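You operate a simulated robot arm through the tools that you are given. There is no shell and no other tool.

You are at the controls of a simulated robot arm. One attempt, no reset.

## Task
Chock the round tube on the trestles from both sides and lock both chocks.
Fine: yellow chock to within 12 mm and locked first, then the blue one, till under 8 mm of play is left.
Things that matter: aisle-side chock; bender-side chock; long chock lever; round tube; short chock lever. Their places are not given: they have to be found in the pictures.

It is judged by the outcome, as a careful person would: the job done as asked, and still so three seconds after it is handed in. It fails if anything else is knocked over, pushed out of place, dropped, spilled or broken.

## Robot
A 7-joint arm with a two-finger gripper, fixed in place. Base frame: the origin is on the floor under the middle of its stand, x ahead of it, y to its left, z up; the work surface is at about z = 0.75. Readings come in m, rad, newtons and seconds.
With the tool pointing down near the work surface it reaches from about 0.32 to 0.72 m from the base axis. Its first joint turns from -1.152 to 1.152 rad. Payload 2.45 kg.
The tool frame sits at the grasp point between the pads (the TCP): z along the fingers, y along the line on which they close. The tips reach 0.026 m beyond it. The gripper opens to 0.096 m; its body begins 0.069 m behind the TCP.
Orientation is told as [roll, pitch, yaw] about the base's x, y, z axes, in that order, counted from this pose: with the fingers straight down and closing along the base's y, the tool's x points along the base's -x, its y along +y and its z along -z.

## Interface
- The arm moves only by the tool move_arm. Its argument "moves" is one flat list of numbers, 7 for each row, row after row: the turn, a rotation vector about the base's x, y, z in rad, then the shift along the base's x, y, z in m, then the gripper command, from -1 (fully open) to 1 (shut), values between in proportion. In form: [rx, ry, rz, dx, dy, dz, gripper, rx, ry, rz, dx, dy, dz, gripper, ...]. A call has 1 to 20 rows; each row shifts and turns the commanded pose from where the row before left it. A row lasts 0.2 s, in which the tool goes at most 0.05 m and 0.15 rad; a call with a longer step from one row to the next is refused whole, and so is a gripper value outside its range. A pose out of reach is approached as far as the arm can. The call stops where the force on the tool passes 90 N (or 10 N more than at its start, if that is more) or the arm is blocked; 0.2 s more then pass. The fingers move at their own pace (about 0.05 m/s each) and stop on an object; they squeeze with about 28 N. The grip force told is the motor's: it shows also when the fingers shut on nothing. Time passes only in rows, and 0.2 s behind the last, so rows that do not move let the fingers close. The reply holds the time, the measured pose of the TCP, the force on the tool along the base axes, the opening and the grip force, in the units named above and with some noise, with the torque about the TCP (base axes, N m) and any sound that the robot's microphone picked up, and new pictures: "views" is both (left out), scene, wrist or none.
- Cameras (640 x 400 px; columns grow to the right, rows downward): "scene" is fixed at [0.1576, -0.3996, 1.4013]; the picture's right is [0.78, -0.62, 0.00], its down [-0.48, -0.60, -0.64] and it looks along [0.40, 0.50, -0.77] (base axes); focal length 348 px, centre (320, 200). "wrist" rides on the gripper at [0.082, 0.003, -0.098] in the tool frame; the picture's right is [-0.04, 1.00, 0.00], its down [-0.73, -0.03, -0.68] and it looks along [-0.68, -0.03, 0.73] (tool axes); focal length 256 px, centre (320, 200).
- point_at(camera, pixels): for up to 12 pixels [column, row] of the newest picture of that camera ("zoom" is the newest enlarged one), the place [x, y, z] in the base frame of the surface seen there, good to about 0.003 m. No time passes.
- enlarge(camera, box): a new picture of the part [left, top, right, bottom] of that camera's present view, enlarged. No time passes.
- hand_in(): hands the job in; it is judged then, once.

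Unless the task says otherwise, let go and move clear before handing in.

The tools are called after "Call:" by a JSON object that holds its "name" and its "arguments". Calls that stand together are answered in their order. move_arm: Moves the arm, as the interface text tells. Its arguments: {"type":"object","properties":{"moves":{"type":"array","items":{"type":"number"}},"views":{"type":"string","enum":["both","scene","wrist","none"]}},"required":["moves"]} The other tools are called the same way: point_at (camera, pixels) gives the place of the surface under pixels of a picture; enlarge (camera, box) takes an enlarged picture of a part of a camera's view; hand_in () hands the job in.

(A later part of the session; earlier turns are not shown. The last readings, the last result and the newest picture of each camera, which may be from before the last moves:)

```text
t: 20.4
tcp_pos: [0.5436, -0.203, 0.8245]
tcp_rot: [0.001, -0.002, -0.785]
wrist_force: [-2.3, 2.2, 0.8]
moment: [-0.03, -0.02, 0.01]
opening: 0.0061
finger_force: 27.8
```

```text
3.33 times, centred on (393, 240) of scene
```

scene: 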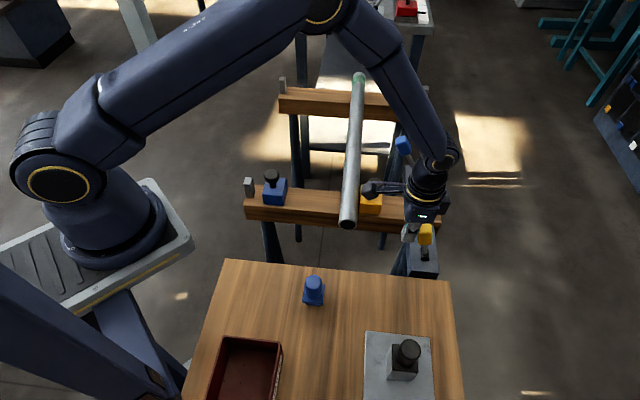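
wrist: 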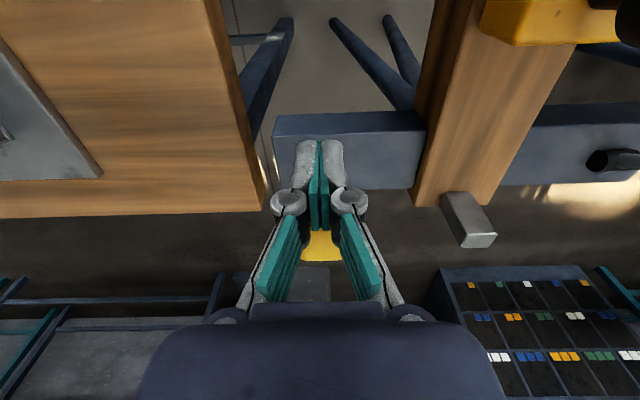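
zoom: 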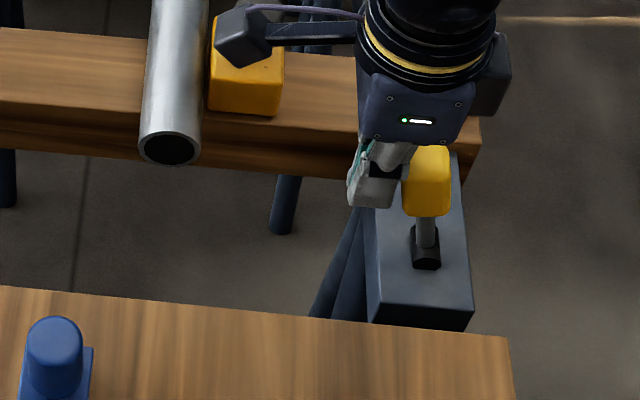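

The lever follows with only ~3 N and is near vertical now; the yellow chock and tube haven't moved. I'll keep pushing 40 mm more to the other side.

Call:
{"name": "move_arm", "arguments": {"moves": [0, 0, 0, 0.005, -0.005, 0, 1, 0, 0, 0, 0.005, -0.005, 0, 1, 0, 0, 0, 0.005, -0.005, 0, 1, 0, 0, 0, 0.005, -0.005, 0, 1, 0, 0, 0, 0.0035, -0.0035, 0, 1, 0, 0, 0, 0.0035, -0.0035, 0, 1, 0, 0, 0, 0.0, 0.0, 0, 1], "views": "both"}}

Call:
{"name": "enlarge", "arguments": {"camera": "scene", "box": [345, 180, 441, 300]}}

```text
t: 22.0
tcp_pos: [0.5696, -0.2327, 0.8261]
tcp_rot: [0.001, -0.001, -0.785]
wrist_force: [-1.0, 2.1, -0.3]
moment: [0.05, 0.01, -0.01]
opening: 0.0
finger_force: 28.5
```

scene: 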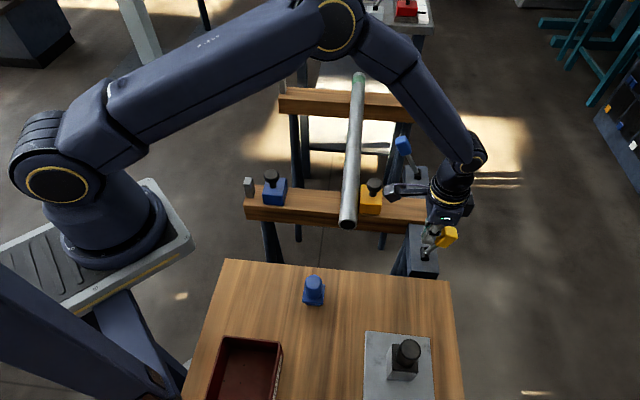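
wrist: 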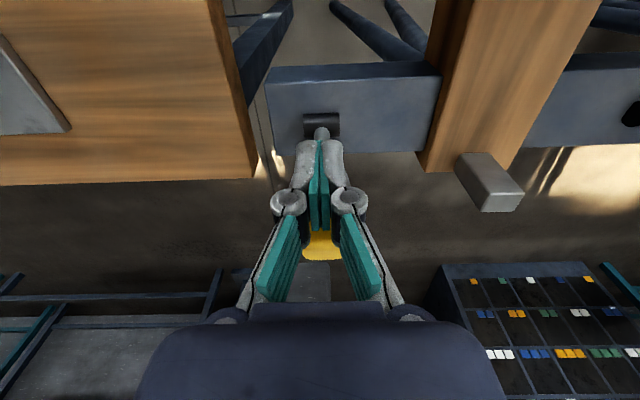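

```text
3.33 times, centred on (393, 240) of scene
```

zoom: 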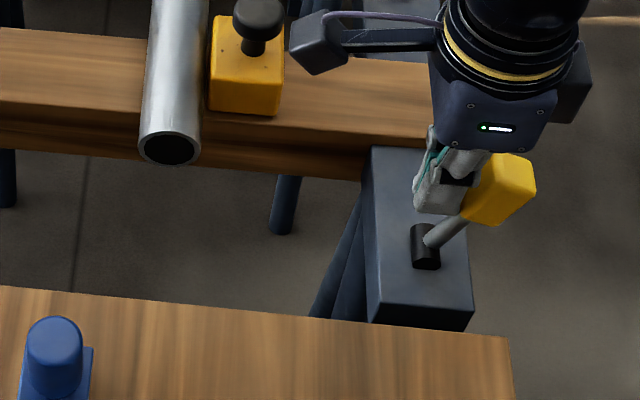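

The lever has passed vertical and leans about 40° away from the tube; force is still tiny and no click was reported. I'll continue in smaller steps until I feel the end stop or hear it lock.

Call:
{"name": "move_arm", "arguments": {"moves": [0, 0, 0, 0.0035, -0.0035, 0, 1, 0, 0, 0, 0.0035, -0.0035, 0, 1, 0, 0, 0, 0.0, 0.0, 0, 1], "views": "both"}}

Call:
{"name": "enlarge", "arguments": {"camera": "scene", "box": [345, 180, 441, 300]}}

```text
t: 22.8
tcp_pos: [0.5779, -0.2377, 0.827]
tcp_rot: [-0.001, 0.0, -0.782]
wrist_force: [-3.9, 2.2, -0.3]
moment: [0.06, 0.08, -0.01]
opening: 0.0058
finger_force: 27.8
```

scene: 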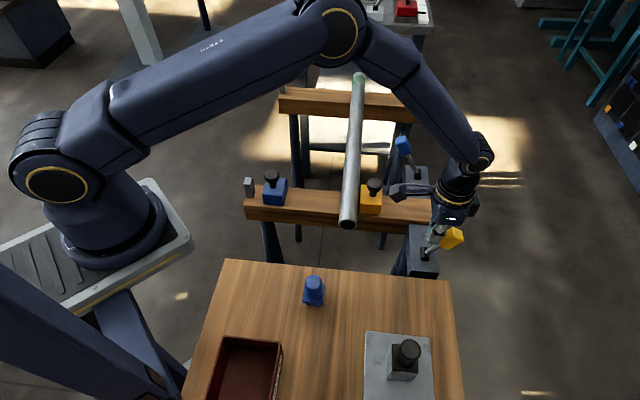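
wrist: 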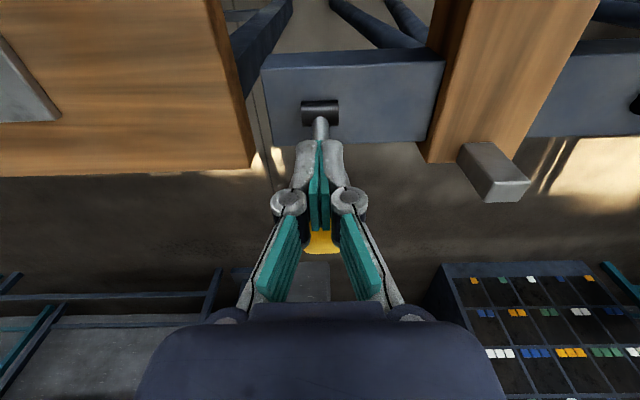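

```text
3.33 times, centred on (393, 240) of scene
```

zoom: 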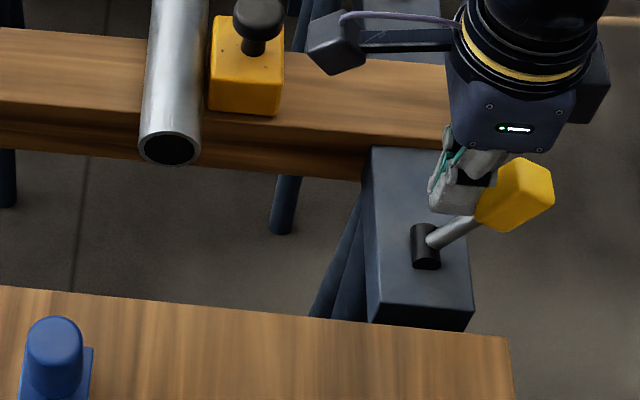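

Still moving freely with ~4 N; lean is now ~45–50°. I'll continue pushing another 15 mm, lowering slightly to stay on the lever.

Call:
{"name": "move_arm", "arguments": {"moves": [0, 0, 0, 0.0035, -0.0035, -0.002, 1, 0, 0, 0, 0.0035, -0.0035, -0.002, 1, 0, 0, 0, 0.0035, -0.0035, -0.002, 1, 0, 0, 0, 0.0, 0.0, 0, 1], "views": "both"}}

Call:
{"name": "enlarge", "arguments": {"camera": "scene", "box": [375, 180, 471, 300]}}

```text
t: 23.5
tcp_pos: [0.5796, -0.2393, 0.8251]
tcp_rot: [-0.003, 0.03, -0.783]
wrist_force: [-18.1, 10.6, 25.7]
moment: [0.02, 0.26, -0.07]
opening: 0.006
finger_force: 28.1
stopped in row 3: the force on the tool passed its limit at 100 N (the readings are from after the stop); the commanded pose is now the measured one
```

scene: 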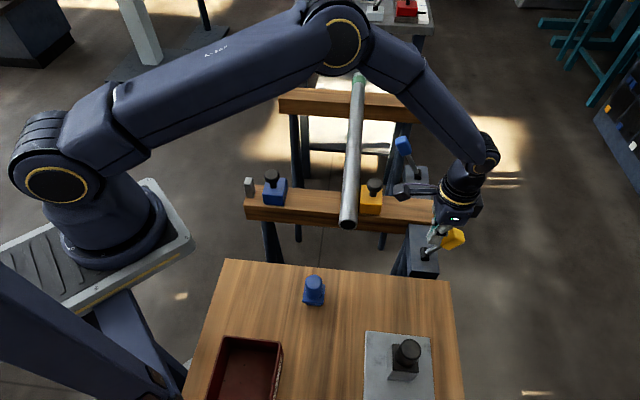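
wrist: 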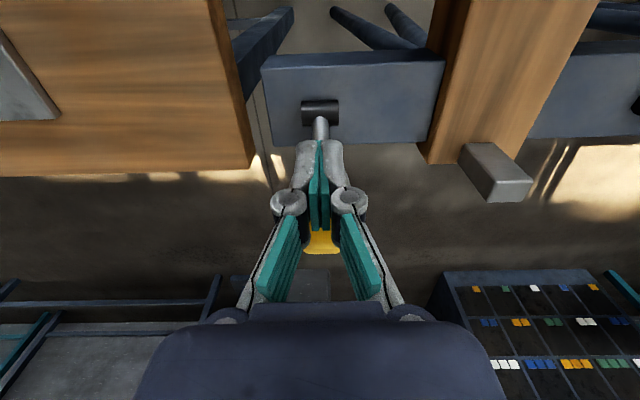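

```text
3.33 times, centred on (423, 240) of scene
```

zoom: 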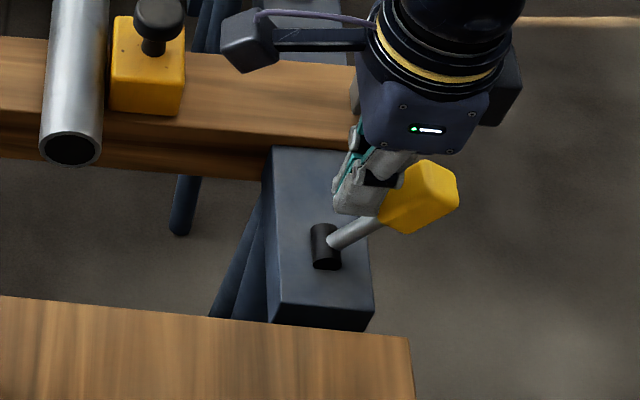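

The push ended at a hard stop (100 N in row 3), lever leaning fully away from the tube; no sound was reported. I'll back off, lift clear, and check that the lever stays thrown.

Call:
{"name": "move_arm", "arguments": {"moves": [0, 0, 0, -0.0035, 0.0035, 0.0, 1, 0, -0.03, 0, -0.0071, 0.0071, 0.005, 1, 0, 0, 0, -0.01, 0.01, 0.03, 1, 0, 0, 0, -0.01, 0.01, 0.04, 1, 0, 0, 0, -0.02, 0.02, 0.03, 1, 0, 0, 0, -0.02, 0.02, 0.02, 1, 0, 0, 0, 0, 0, 0, 1], "views": "both"}}

Call:
{"name": "enlarge", "arguments": {"camera": "scene", "box": [340, 120, 471, 290]}}

```text
t: 25.1
tcp_pos: [0.5104, -0.1702, 0.948]
tcp_rot: [0.019, 0.005, -0.784]
wrist_force: [0.0, -0.1, -0.7]
moment: [-0.02, -0.01, -0.02]
opening: 0.0
finger_force: 29.0
```

scene: 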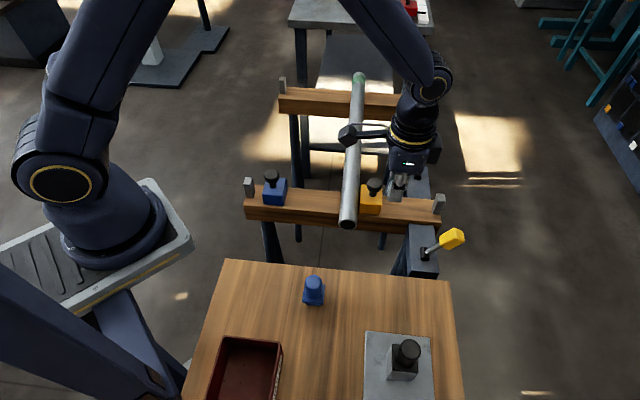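
wrist: 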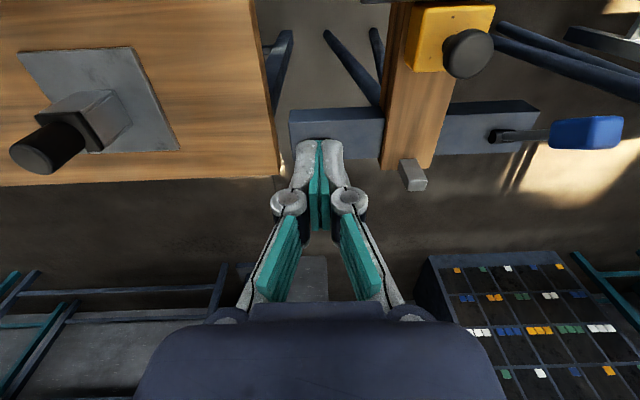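

```text
2.35 times, centred on (406, 205) of scene
```

zoom: 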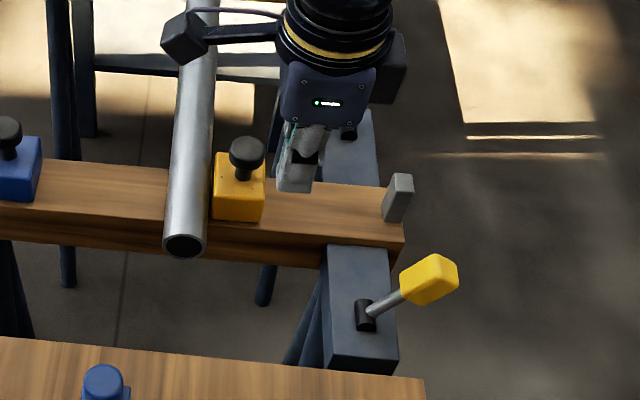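

The yellow lever stays thrown away from the tube (cap now at scene (452,238)). Before touching blue I want to confirm the yellow chock really is locked: I'll come down behind it with closed fingers and press it lightly toward the tube.

Call:
{"name": "move_arm", "arguments": {"moves": [-0.019, -0.005, 0, 0.038, 0.0174, 0, 1, 0, 0, 0, 0.038, 0.0174, 0, 1, 0, 0, 0, 0.038, 0.0174, 0, 1, 0, 0, 0, 0, 0, -0.04, 1, 0, 0, 0, 0, 0, -0.04, 1, 0, 0, 0, 0, 0, -0.04, 1, 0, 0, 0, 0, 0, -0.037, 1, 0, 0, 0, 0, 0, 0, 1], "views": "both"}}

Call:
{"name": "enlarge", "arguments": {"camera": "scene", "box": [340, 160, 440, 240]}}

```text
t: 26.9
tcp_pos: [0.6253, -0.1166, 0.7926]
tcp_rot: [0.01, -0.014, -0.783]
wrist_force: [-0.2, 0.0, 0.1]
moment: [0.0, 0.0, 0.0]
opening: 0.0
finger_force: 28.6
```

scene: 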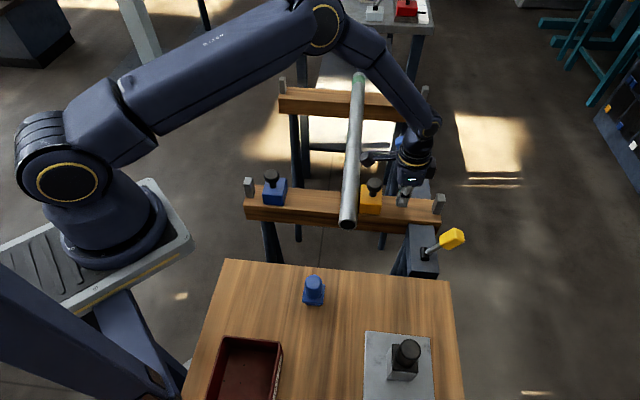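
wrist: 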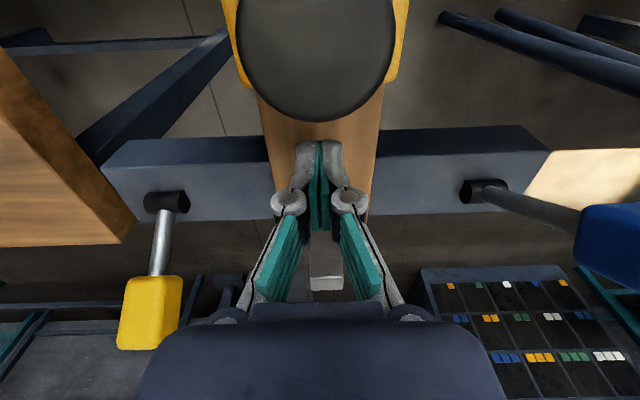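

```text
5.00 times, centred on (390, 200) of scene
```

zoom: 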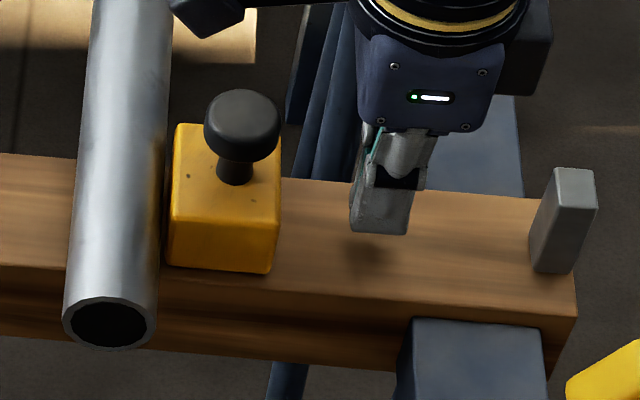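

The fingers are on the beam's centreline behind the chock, about 30 mm away from its outer face. I'll approach 26 mm then creep until I feel light contact.

Call:
{"name": "move_arm", "arguments": {"moves": [0, 0, 0, -0.0071, 0.0071, 0, 1, 0, 0, 0, -0.0057, 0.0057, 0, 1, 0, 0, 0, -0.0042, 0.0042, 0, 1, 0, 0, 0, 0, 0, 0, 1], "views": "scene"}}

Call:
{"name": "enlarge", "arguments": {"camera": "scene", "box": [340, 160, 440, 240]}}

```text
t: 27.9
tcp_pos: [0.6069, -0.102, 0.7922]
tcp_rot: [0.011, -0.014, -0.782]
wrist_force: [0.2, 0.3, -0.1]
moment: [-0.02, -0.02, 0.0]
opening: 0.0
finger_force: 28.5
```

scene: 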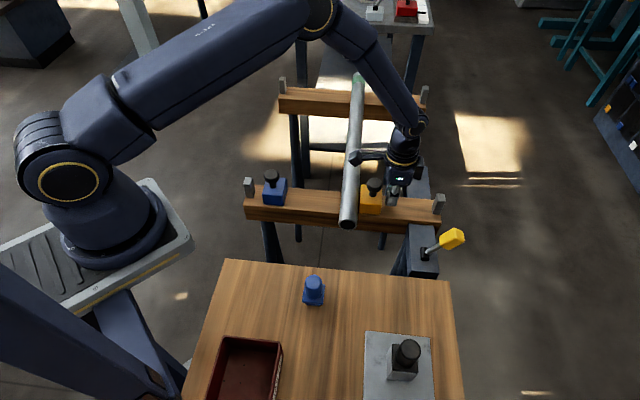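

```text
5.00 times, centred on (390, 200) of scene
```

zoom: 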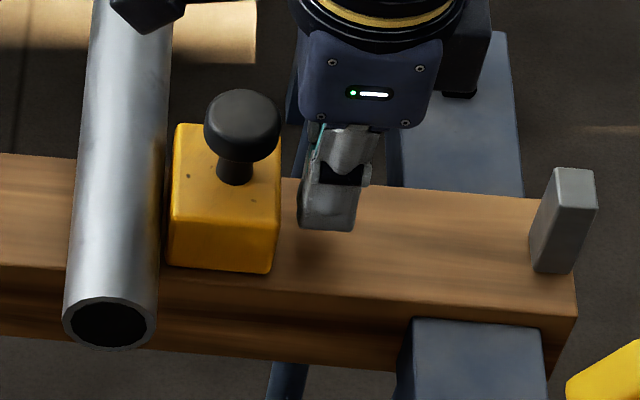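

About 9 mm remains between fingers and chock. I'll advance 6 mm then two 2 mm steps, reading the force.

Call:
{"name": "move_arm", "arguments": {"moves": [0, 0, 0, -0.0042, 0.0042, 0, 1, 0, 0, 0, -0.0014, 0.0014, 0, 1, 0, 0, 0, 0, 0, 0, 1], "views": "none"}}

```text
t: 28.7
tcp_pos: [0.6013, -0.0956, 0.7933]
tcp_rot: [0.009, -0.014, -0.785]
wrist_force: [-0.4, -1.5, -0.7]
moment: [-0.02, -0.02, 0.03]
opening: 0.0
finger_force: 28.1
```

Call:
{"name": "move_arm", "arguments": {"moves": [0, 0, 0, -0.0011, 0.0011, 0, 1, 0, 0, 0, 0, 0, 0, 1], "views": "scene"}}

Call:
{"name": "enlarge", "arguments": {"camera": "scene", "box": [345, 180, 377, 220]}}

```text
t: 29.3
tcp_pos: [0.6015, -0.0952, 0.7927]
tcp_rot: [0.009, -0.013, -0.784]
wrist_force: [0.1, -0.6, -0.4]
moment: [0.03, -0.01, 0.01]
opening: 0.0
finger_force: 28.4
```

scene: 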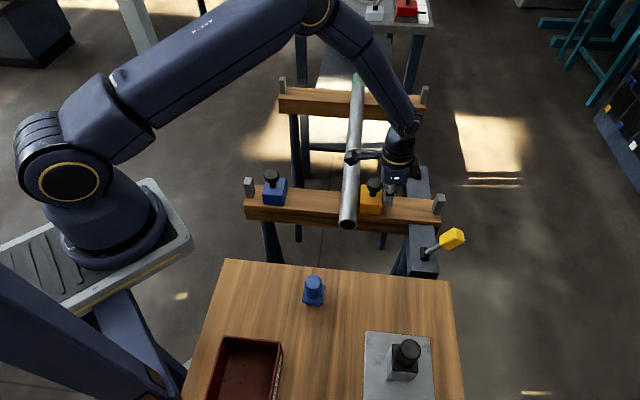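

```text
10.00 times, centred on (361, 200) of scene
```

zoom: 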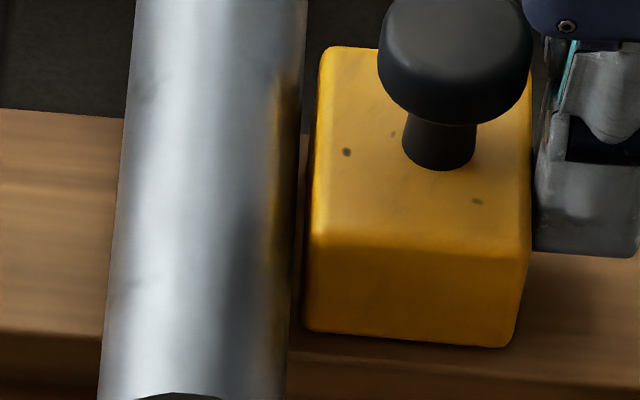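

Fingers are just short of the chock (zoom column 532 vs 537) and it hasn't moved. I'll press 2 mm further and see whether it resists.

Call:
{"name": "move_arm", "arguments": {"moves": [0, 0, 0, -0.0014, 0.0014, 0, 1, 0, 0, 0, 0, 0, 0, 1], "views": "scene"}}

Call:
{"name": "enlarge", "arguments": {"camera": "scene", "box": [345, 180, 377, 220]}}

```text
t: 29.9
tcp_pos: [0.5988, -0.0943, 0.7937]
tcp_rot: [0.011, -0.016, -0.783]
wrist_force: [5.1, -5.2, -2.8]
moment: [-0.01, -0.07, 0.01]
opening: 0.0061
finger_force: 28.1
```

scene: 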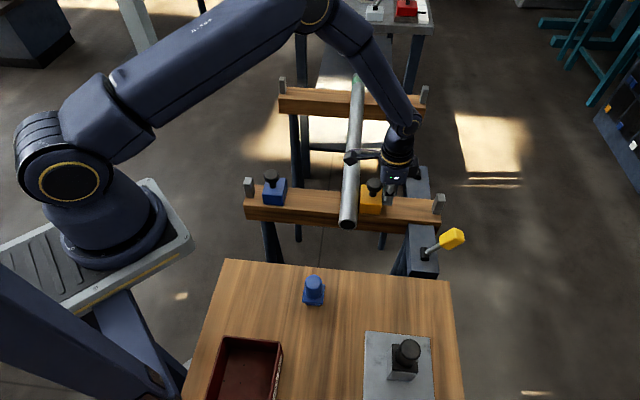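

```text
10.00 times, centred on (361, 200) of scene
```

zoom: 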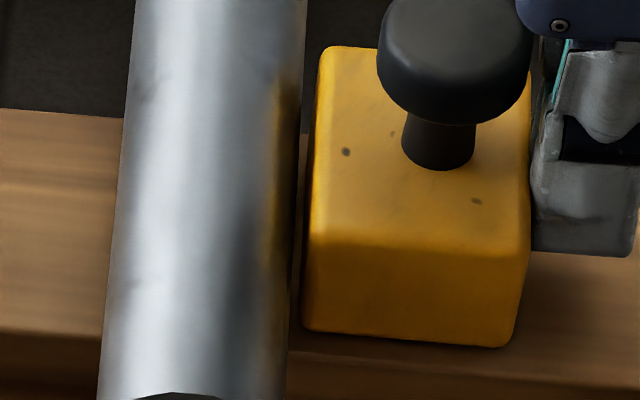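

Contact at ~7 N and the chock hasn't visibly moved. One more 1.5 mm press to be sure it holds.

Call:
{"name": "move_arm", "arguments": {"moves": [0, 0, 0, -0.0011, 0.0011, 0, 1, 0, 0, 0, 0, 0, 0, 1], "views": "scene"}}

Call:
{"name": "enlarge", "arguments": {"camera": "scene", "box": [345, 180, 377, 220]}}

```text
t: 30.5
tcp_pos: [0.599, -0.0924, 0.7928]
tcp_rot: [0.01, -0.019, -0.785]
wrist_force: [15.0, -14.2, -7.4]
moment: [-0.04, -0.19, -0.07]
opening: 0.0062
finger_force: 29.1
```

scene: 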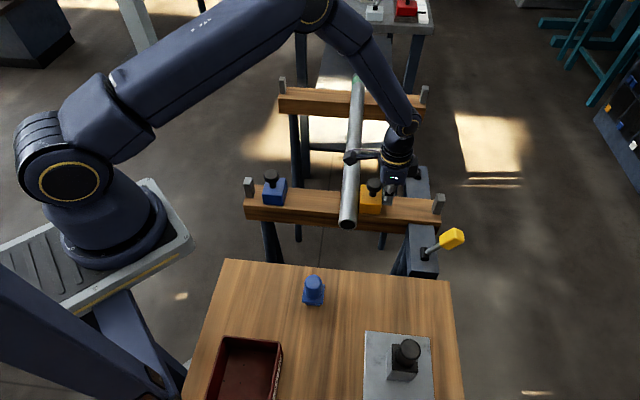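

```text
10.00 times, centred on (361, 200) of scene
```

zoom: 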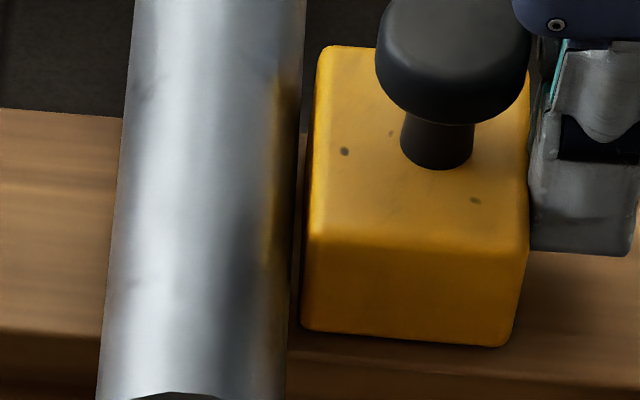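

Yellow holds against 20 N (edge moved ≤2 px at 10×, ~0.3 mm), so it's locked. I'll back off, lift clear, and head to the blue chock, checking that nothing shifted.

Call:
{"name": "move_arm", "arguments": {"moves": [0, 0, 0, 0.0021, -0.0021, 0, 1, 0, 0, 0, 0.0071, -0.0071, 0, 1, -0.01, 0.015, 0, 0.0071, -0.0071, 0.01, 1, 0, 0, 0, 0, 0, 0.04, 1, 0, 0, 0, 0, 0, 0.05, 1, 0, 0, 0, 0, 0, 0.05, 1, 0, 0, 0, 0, 0, 0, 1], "views": "both"}}

Call:
{"name": "enlarge", "arguments": {"camera": "scene", "box": [345, 180, 377, 220]}}

```text
t: 32.1
tcp_pos: [0.6153, -0.1082, 0.9426]
tcp_rot: [-0.009, -0.009, -0.783]
wrist_force: [-1.0, -1.0, -0.2]
moment: [0.0, 0.01, 0.0]
opening: 0.0
finger_force: 28.5
```

scene: 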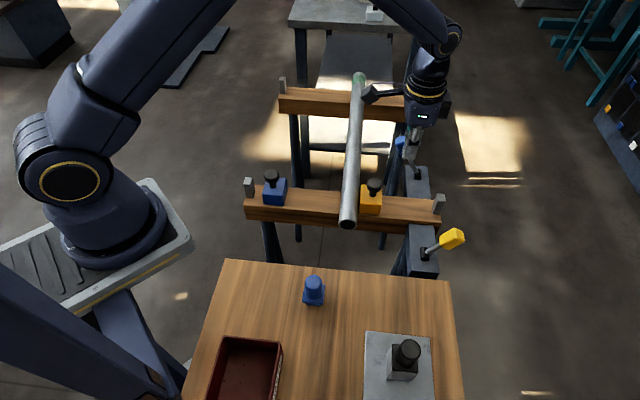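
wrist: 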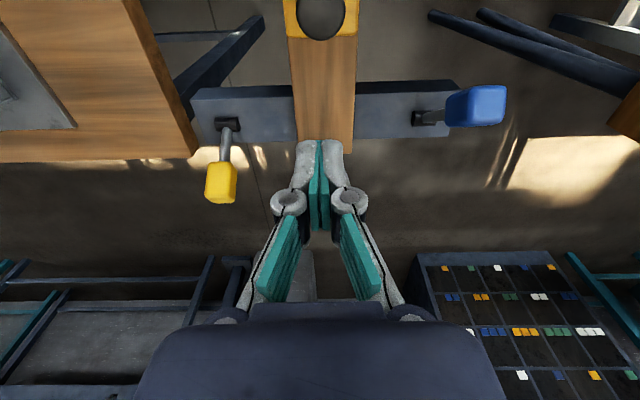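

```text
10.00 times, centred on (361, 200) of scene
```

zoom: 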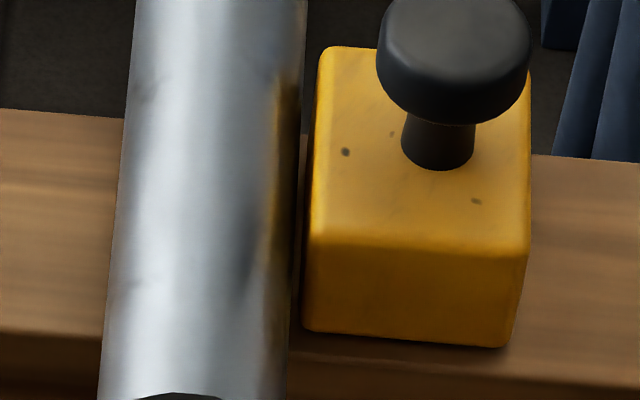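

Everything is back as it was and yellow is locked with ~3 mm gap. Now I'll fly over to the blue chock at (0.41, 0.095), opening the gripper on the way.

Call:
{"name": "move_arm", "arguments": {"moves": [0.009, 0.009, 0, -0.034, 0.0338, 0.01, 1, 0, 0, 0, -0.034, 0.0338, 0, 0.5, 0, 0, 0, -0.034, 0.0338, 0, 0, 0, 0, 0, -0.034, 0.0338, 0, -0.5, 0, 0, 0, -0.034, 0.0338, 0, -0.8, 0, 0, 0, -0.034, 0.0338, 0, -0.8, 0, 0, 0, 0, 0, 0, -0.8], "views": "both"}}

Call:
{"name": "point_at", "arguments": {"camera": "wrist", "pixels": [[320, 40], [320, 60], [320, 80], [300, 60], [345, 60], [320, 100]]}}

```text
t: 33.7
tcp_pos: [0.4101, 0.0967, 0.9531]
tcp_rot: [-0.009, 0.003, -0.783]
wrist_force: [-0.2, -0.8, -0.3]
moment: [0.01, -0.01, 0.01]
opening: 0.0863
finger_force: 0.1
```

scene: 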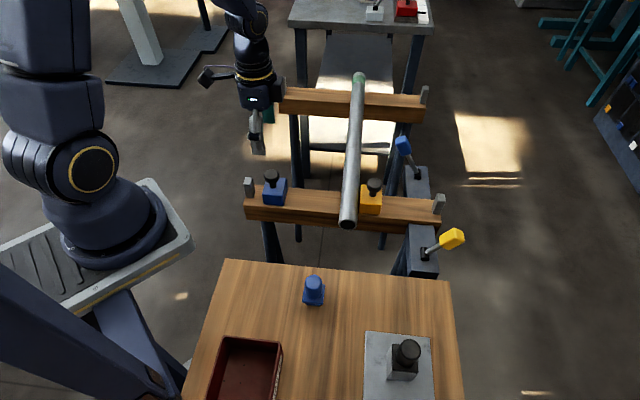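
wrist: 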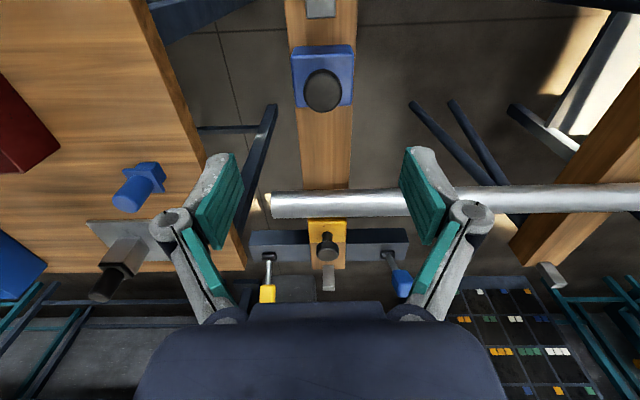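

```text
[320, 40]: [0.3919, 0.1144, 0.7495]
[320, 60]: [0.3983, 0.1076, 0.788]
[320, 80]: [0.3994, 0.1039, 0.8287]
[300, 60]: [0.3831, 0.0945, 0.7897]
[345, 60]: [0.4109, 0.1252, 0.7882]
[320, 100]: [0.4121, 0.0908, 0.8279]
```

The gripper is centred over the blue chock (knob centre u≈0.221, TCP u≈0.2216; v≈0.358). I'll descend with the fingers straddling its block.

Call:
{"name": "move_arm", "arguments": {"moves": [0.009, -0.003, 0, 0, 0, -0.04, -0.8, 0, 0, 0, 0, 0, -0.04, -0.8, 0, 0, 0, 0, 0, -0.04, -0.8, 0, 0, 0, 0, 0, -0.03, -0.8, 0, 0, 0, 0, 0, -0.017, -0.8, 0, 0, 0, 0, 0, 0, -0.8], "views": "both"}}

Call:
{"name": "point_at", "arguments": {"camera": "wrist", "pixels": [[264, 152], [385, 152], [275, 210], [378, 210], [238, 185], [404, 185], [320, 125], [325, 240], [325, 280]]}}

```text
t: 35.1
tcp_pos: [0.4113, 0.0968, 0.7851]
tcp_rot: [-0.001, 0.007, -0.784]
wrist_force: [0.0, 0.0, -0.3]
moment: [0.0, 0.0, -0.03]
opening: 0.0863
finger_force: 0.0
```

scene: 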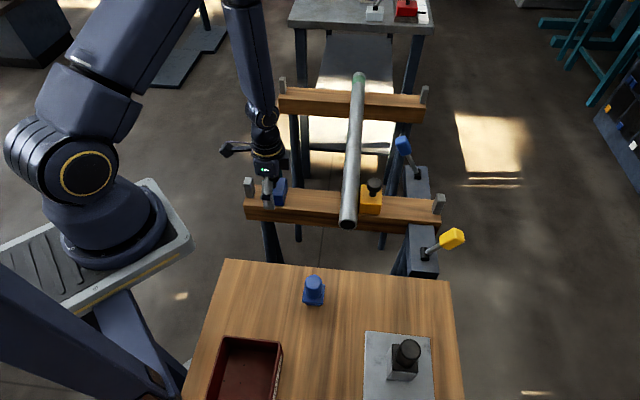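
wrist: 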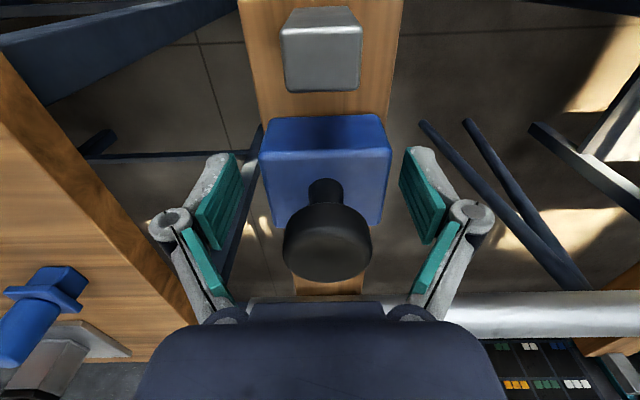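

```text
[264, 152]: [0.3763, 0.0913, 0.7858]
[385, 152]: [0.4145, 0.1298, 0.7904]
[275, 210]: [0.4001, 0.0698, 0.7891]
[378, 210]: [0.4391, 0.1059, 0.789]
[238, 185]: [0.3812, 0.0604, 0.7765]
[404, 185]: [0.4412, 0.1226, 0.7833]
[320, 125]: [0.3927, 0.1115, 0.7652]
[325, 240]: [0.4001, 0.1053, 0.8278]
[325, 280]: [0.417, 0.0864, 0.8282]
```

The block's edges (v≈0.331–0.385) are centred within ~1–2 mm of the gripper. I'll shift 1.5 mm to avoid side load and close.

Call:
{"name": "move_arm", "arguments": {"moves": [0, 0, 0, -0.0011, -0.0011, 0, -0.8, 0, 0, 0, 0, 0, 0, -0.4, 0, 0, 0, 0, 0, 0, -0.2, 0, 0, 0, 0, 0, 0, 0.0, 0, 0, 0, 0, 0, 0, 0.2, 0, 0, 0, 0, 0, 0, 0.2], "views": "wrist"}}

```text
t: 36.5
tcp_pos: [0.413, 0.0958, 0.7861]
tcp_rot: [0.009, 0.004, -0.783]
wrist_force: [17.4, 21.4, 17.4]
moment: [1.51, -0.33, -0.13]
opening: 0.0597
finger_force: 44.3
```

wrist: 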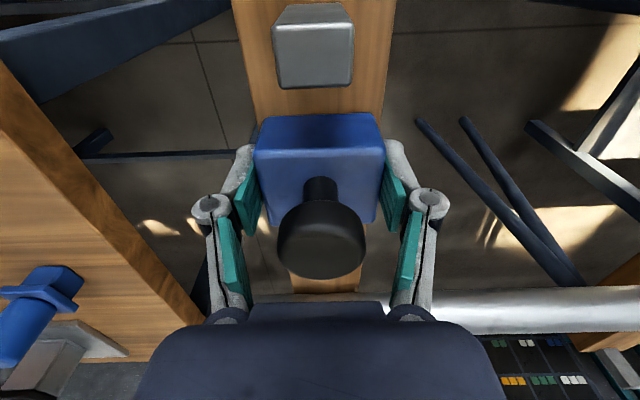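

Gripped, but with 27 N side load toward +v and 17 N up, so I was right before the shift. I'll ease +2.5 mm along v and +1 mm up to unload.

Call:
{"name": "move_arm", "arguments": {"moves": [0, 0, 0, 0.0018, 0.0018, 0.001, 0.2, 0, 0, 0, 0, 0, 0, 0.2], "views": "none"}}

```text
t: 37.1
tcp_pos: [0.4124, 0.0954, 0.7858]
tcp_rot: [0.004, 0.002, -0.785]
wrist_force: [15.6, 15.5, 3.1]
moment: [0.04, -1.08, 0.2]
opening: 0.0596
finger_force: 45.0
```

Side load only fell to 22 N; I'll ease 3 mm more along +v.

Call:
{"name": "move_arm", "arguments": {"moves": [0, 0, 0, 0.0021, 0.0021, 0, 0.2, 0, 0, 0, 0, 0, 0, 0.2], "views": "none"}}

```text
t: 37.7
tcp_pos: [0.4125, 0.0964, 0.7857]
tcp_rot: [-0.003, 0.007, -0.787]
wrist_force: [6.4, 3.0, 2.8]
moment: [-0.74, -1.31, 0.04]
opening: 0.0596
finger_force: 45.3
```

Load is now ~7 N. I'll slide the blue chock 110 mm along the beam toward the tube in 10 mm steps, leaving ~24 mm for the fine approach.

Call:
{"name": "move_arm", "arguments": {"moves": [0, 0, 0, 0.005, -0.005, 0, 0.2, 0, 0, 0, 0.00707, -0.00707, 0, 0.2, 0, 0, 0, 0.00707, -0.00707, 0, 0.2, 0, 0, 0, 0.00707, -0.00707, 0, 0.2, 0, 0, 0, 0.00707, -0.00707, 0, 0.2, 0, 0, 0, 0.00707, -0.00707, 0, 0.2, 0, 0, 0, 0, 0, 0, 0.2], "views": "both"}}

```text
t: 39.3
tcp_pos: [0.4543, 0.0569, 0.7855]
tcp_rot: [-0.002, 0.007, -0.783]
wrist_force: [-3.7, -6.5, 5.7]
moment: [0.04, 0.64, -0.02]
opening: 0.0597
finger_force: 44.9
```

scene: 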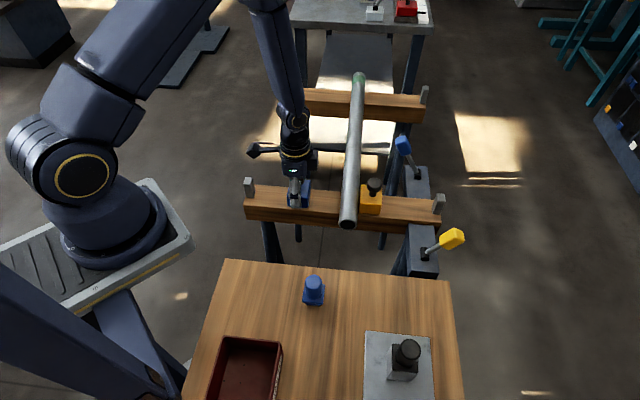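
wrist: 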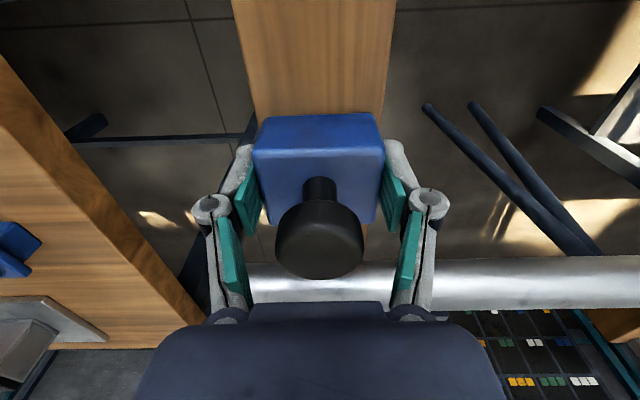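

Blue slides freely. I'll continue 52 mm, then measure.

Call:
{"name": "move_arm", "arguments": {"moves": [0, 0, 0, 0.0068, -0.0072, 0, 0.2, 0, 0, 0, 0.0068, -0.0072, 0, 0.2, 0, 0, 0, 0.00707, -0.00707, 0, 0.2, 0, 0, 0, 0.00707, -0.00707, 0, 0.2, 0, 0, 0, 0.00707, -0.00707, 0, 0.2, 0, 0, 0, 0, 0, 0, 0.2], "views": "both"}}

Call:
{"name": "enlarge", "arguments": {"camera": "scene", "box": [310, 170, 374, 240]}}

```text
t: 40.7
tcp_pos: [0.4891, 0.0213, 0.7857]
tcp_rot: [-0.002, 0.008, -0.784]
wrist_force: [-6.4, -10.9, -15.1]
moment: [0.29, 0.91, -0.08]
opening: 0.0598
finger_force: 45.2
```

scene: 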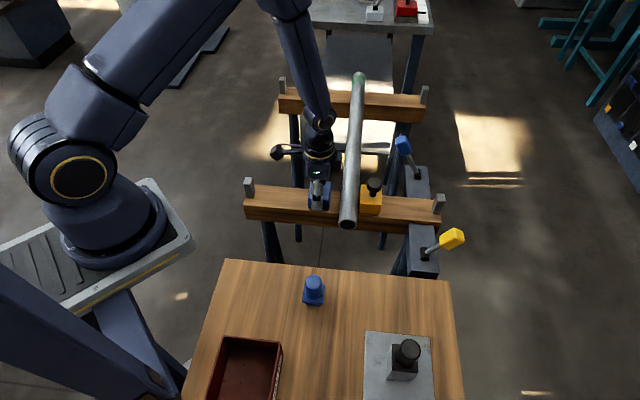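
wrist: 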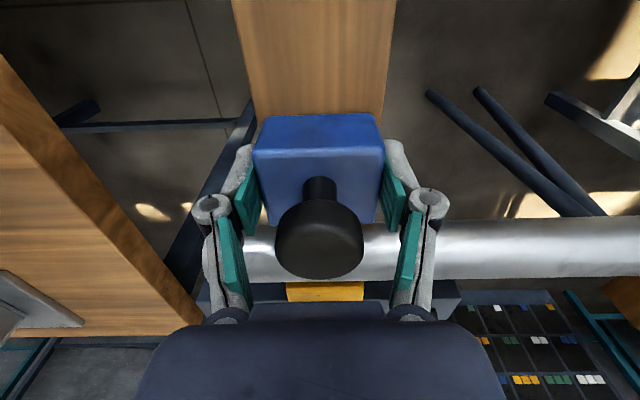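

```text
5.71 times, centred on (342, 205) of scene
```

zoom: 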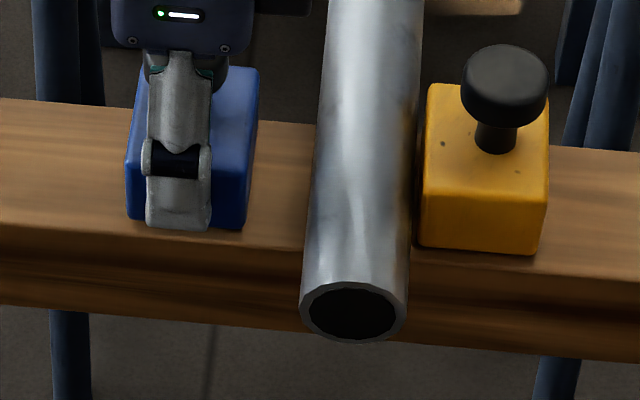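

The visible gap from blue chock corner (zoom 246,225) to the tube edge (309,225) is ≈26 mm. I'll slide 20 mm in 5 mm steps and then re-measure.

Call:
{"name": "move_arm", "arguments": {"moves": [0, 0, 0, 0.003, -0.004, -0.0004, 0.2, 0, 0, 0, 0.003, -0.004, -0.0004, 0.2, 0, 0, 0, 0.0035, -0.0035, 0, 0.2, 0, 0, 0, 0.0035, -0.0035, 0, 0.2, 0, 0, 0, 0, 0, 0, 0.2], "views": "both"}}

Call:
{"name": "enlarge", "arguments": {"camera": "scene", "box": [322, 180, 386, 220]}}

```text
t: 41.9
tcp_pos: [0.5015, 0.0065, 0.7863]
tcp_rot: [0.002, 0.005, -0.784]
wrist_force: [-3.2, -1.2, 0.3]
moment: [0.78, 0.57, -0.4]
opening: 0.06
finger_force: 45.2
```

scene: 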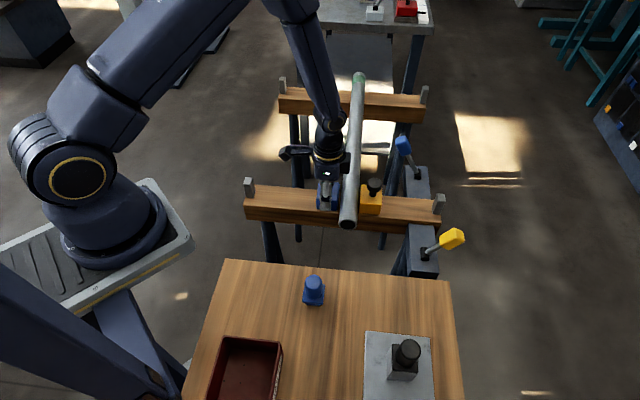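
wrist: 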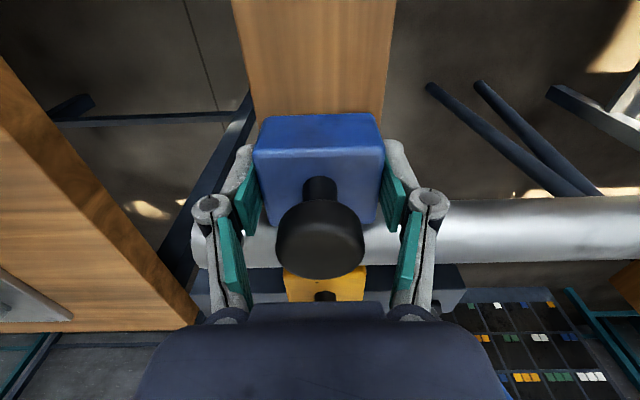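

```text
10.00 times, centred on (354, 200) of scene
```

zoom: 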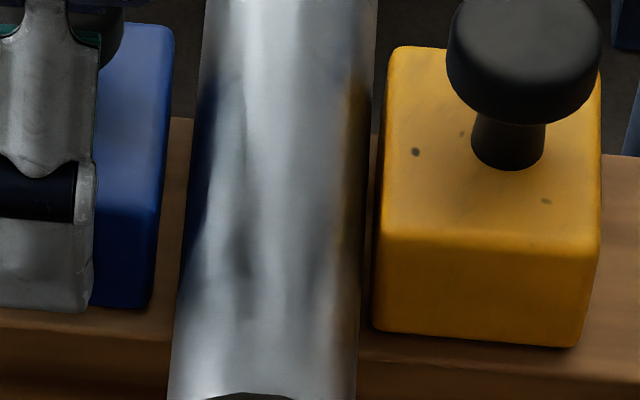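

The remaining blue gap is ≈24 px at 10× (≈5.7 mm). I'll slide 4 mm more.

Call:
{"name": "move_arm", "arguments": {"moves": [0, 0, 0, 0.0014, -0.0014, 0, 0.2, 0, 0, 0, 0.0014, -0.0014, 0, 0.2, 0, 0, 0, 0, 0, 0, 0.2], "views": "both"}}

Call:
{"name": "enlarge", "arguments": {"camera": "scene", "box": [322, 180, 386, 220]}}

```text
t: 42.7
tcp_pos: [0.5049, 0.0047, 0.7852]
tcp_rot: [0.002, 0.005, -0.783]
wrist_force: [1.0, 2.4, 6.6]
moment: [0.33, 0.43, -0.45]
opening: 0.06
finger_force: 45.2
```

scene: 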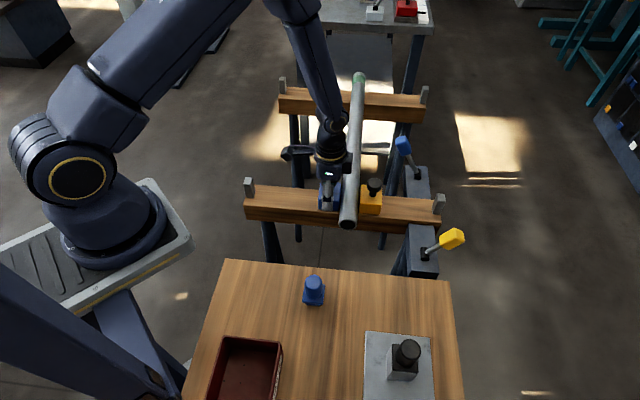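
wrist: 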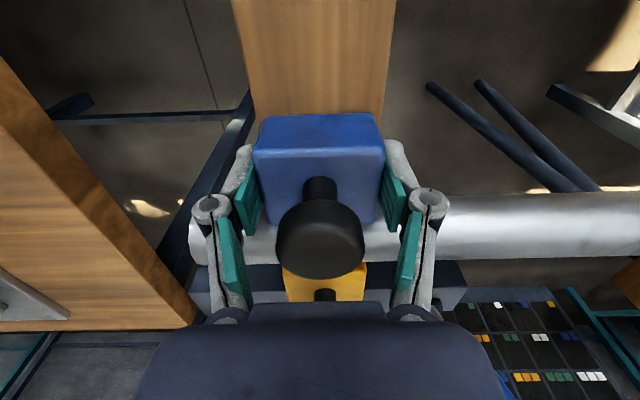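

```text
10.00 times, centred on (354, 200) of scene
```

zoom: 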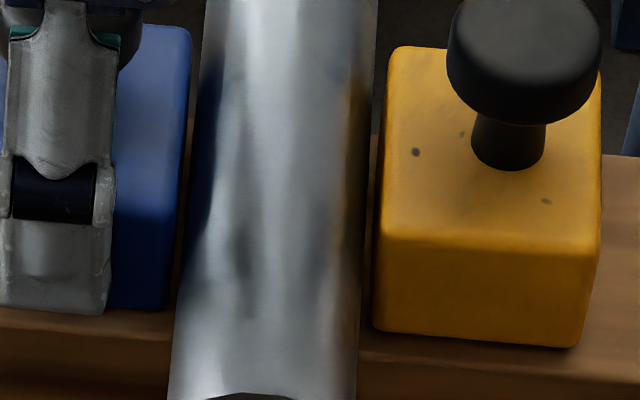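

Blue's gap is now ≈7 px at 10× (≈1.6 mm), yellow's ≈3.3 mm, so total play ≈5 mm. I'll release gently, lift straight up, and verify both before locking blue.

Call:
{"name": "move_arm", "arguments": {"moves": [0, 0, 0, 0, 0, 0, 0.0, 0, 0, 0, 0, 0, 0, -0.4, 0, 0, 0, 0, 0, 0, -0.6, 0, 0, 0, 0, 0, 0, -0.6, 0, 0, 0, 0, 0, 0.02, -0.6, 0, 0, 0, 0, 0, 0.04, -0.6, 0, 0, 0, 0, 0, 0.045, -0.6, 0, 0, 0, 0, 0, 0.045, -0.6, 0, 0, 0, 0, 0, 0.045, -0.6, 0, 0, 0, 0, 0, 0, -0.6], "views": "both"}}

Call:
{"name": "enlarge", "arguments": {"camera": "scene", "box": [322, 180, 386, 220]}}

Call:
{"name": "point_at", "arguments": {"camera": "scene", "pixels": [[403, 140], [400, 147], [406, 150], [410, 158], [415, 168], [418, 174], [398, 140], [408, 141]]}}

```text
t: 44.9
tcp_pos: [0.5036, 0.0031, 0.982]
tcp_rot: [0.0, 0.008, -0.785]
wrist_force: [0.3, 0.0, -0.3]
moment: [0.03, 0.01, -0.03]
opening: 0.0769
finger_force: 0.0
```

scene: 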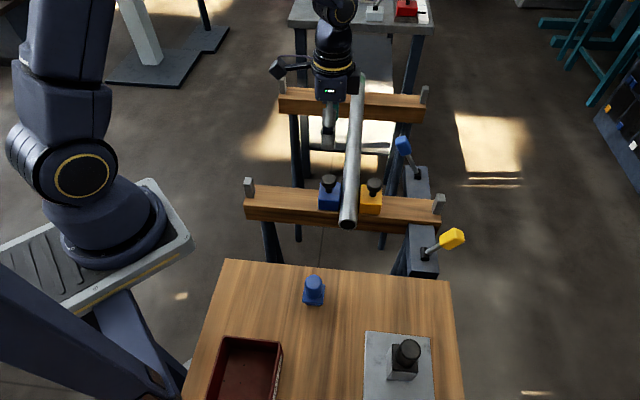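
wrist: 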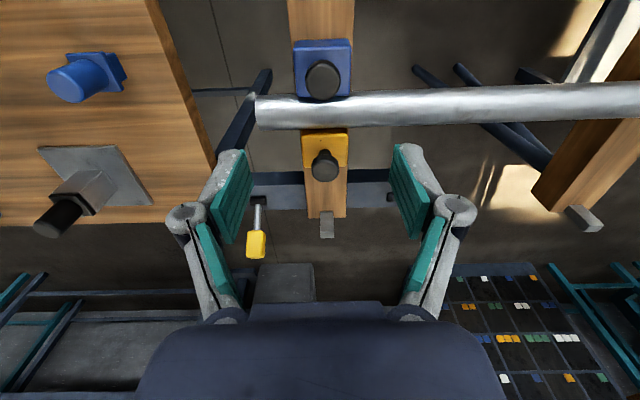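

```text
10.00 times, centred on (354, 200) of scene
```

zoom: 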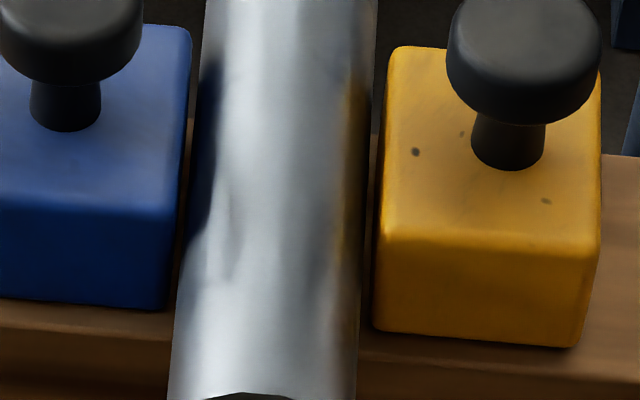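

```text
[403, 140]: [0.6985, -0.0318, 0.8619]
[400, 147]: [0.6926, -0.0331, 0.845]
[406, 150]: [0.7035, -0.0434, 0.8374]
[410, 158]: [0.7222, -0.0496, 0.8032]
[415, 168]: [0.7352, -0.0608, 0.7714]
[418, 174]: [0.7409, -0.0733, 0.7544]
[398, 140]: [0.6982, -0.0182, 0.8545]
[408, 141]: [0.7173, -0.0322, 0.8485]
```

Blue chock stayed in place after release. Now the blue lever: shaft base ≈(0.741,-0.073,0.754), cap ≈(0.70,-0.03,0.85). To plan the throw (it ends near the arm's reach limit), I'll first measure how far the yellow lever ended up leaning.

Call:
{"name": "enlarge", "arguments": {"camera": "scene", "box": [380, 120, 476, 280]}}

Call:
{"name": "point_at", "arguments": {"camera": "scene", "pixels": [[452, 238], [446, 243], [460, 233], [455, 245], [450, 232], [436, 247], [431, 250], [425, 254], [459, 240]]}}

Call:
{"name": "enlarge", "arguments": {"camera": "scene", "box": [385, 125, 435, 205]}}

```text
2.50 times, centred on (428, 200) of scene
```

zoom: 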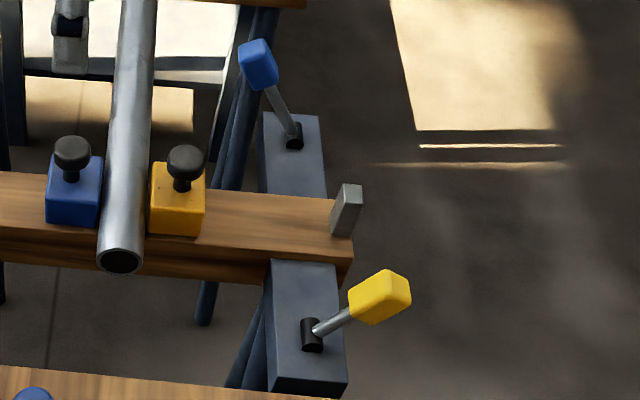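

```text
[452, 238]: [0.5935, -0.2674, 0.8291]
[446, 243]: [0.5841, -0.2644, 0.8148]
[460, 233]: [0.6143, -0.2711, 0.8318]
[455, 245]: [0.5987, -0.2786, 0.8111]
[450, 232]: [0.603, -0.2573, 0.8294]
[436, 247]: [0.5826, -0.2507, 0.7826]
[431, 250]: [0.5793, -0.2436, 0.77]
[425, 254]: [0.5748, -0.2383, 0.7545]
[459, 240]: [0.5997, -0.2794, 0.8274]
```

```text
5.00 times, centred on (410, 165) of scene
```

zoom: 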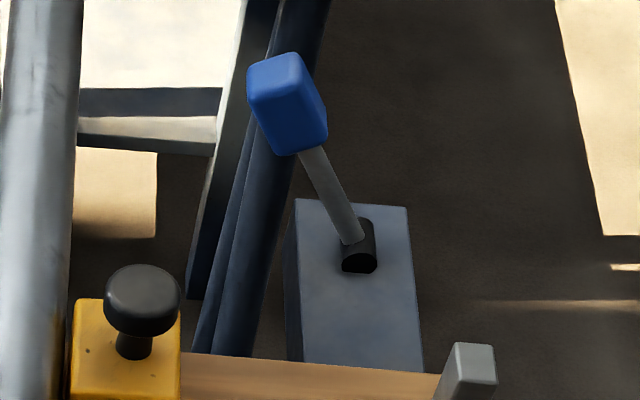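

The yellow lever ended ~28–30° past vertical, so blue must go to about u≈0.64 at its cap; that is at 0.75–0.76 m radius, so I'll tilt the tool outward. First: close, yaw back to 0 and move high to the tube-side of the blue lever, then pitch the fingers outward.

Call:
{"name": "move_arm", "arguments": {"moves": [0, 0, 0.131, 0.027, 0.0008, 0.005, 0, 0, 0, 0.131, 0.027, 0.0008, 0.005, 0.5, 0, 0, 0.131, 0.027, 0.0008, 0.005, 1, 0, 0, 0.131, 0.027, 0.0008, 0, 1, 0, 0, 0.131, 0.027, 0.0008, 0, 1, 0, 0, 0.13, 0.027, 0.0008, 0, 1, 0, -0.1125, 0, 0, 0, 0, 1, 0, -0.1125, 0, 0, 0, 0, 1, 0, -0.1125, 0, 0, 0, 0, 1, 0, -0.1125, 0, 0, 0, 0, 1, 0, 0, 0, 0, 0, 0, 1], "views": "both"}}

```text
t: 47.3
tcp_pos: [0.6666, 0.0078, 0.9947]
tcp_rot: [-0.004, -0.446, 0.003]
wrist_force: [-0.8, -0.6, 0.6]
moment: [0.04, -0.01, 0.01]
opening: 0.0
finger_force: 28.4
```

scene: 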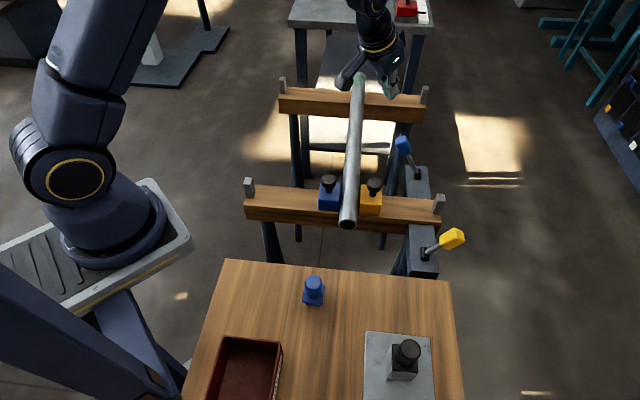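
wrist: 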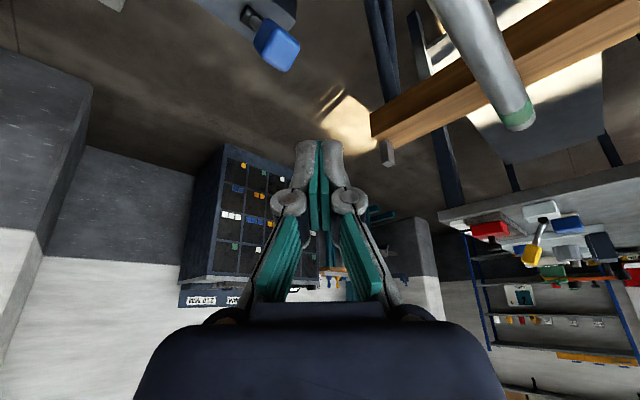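

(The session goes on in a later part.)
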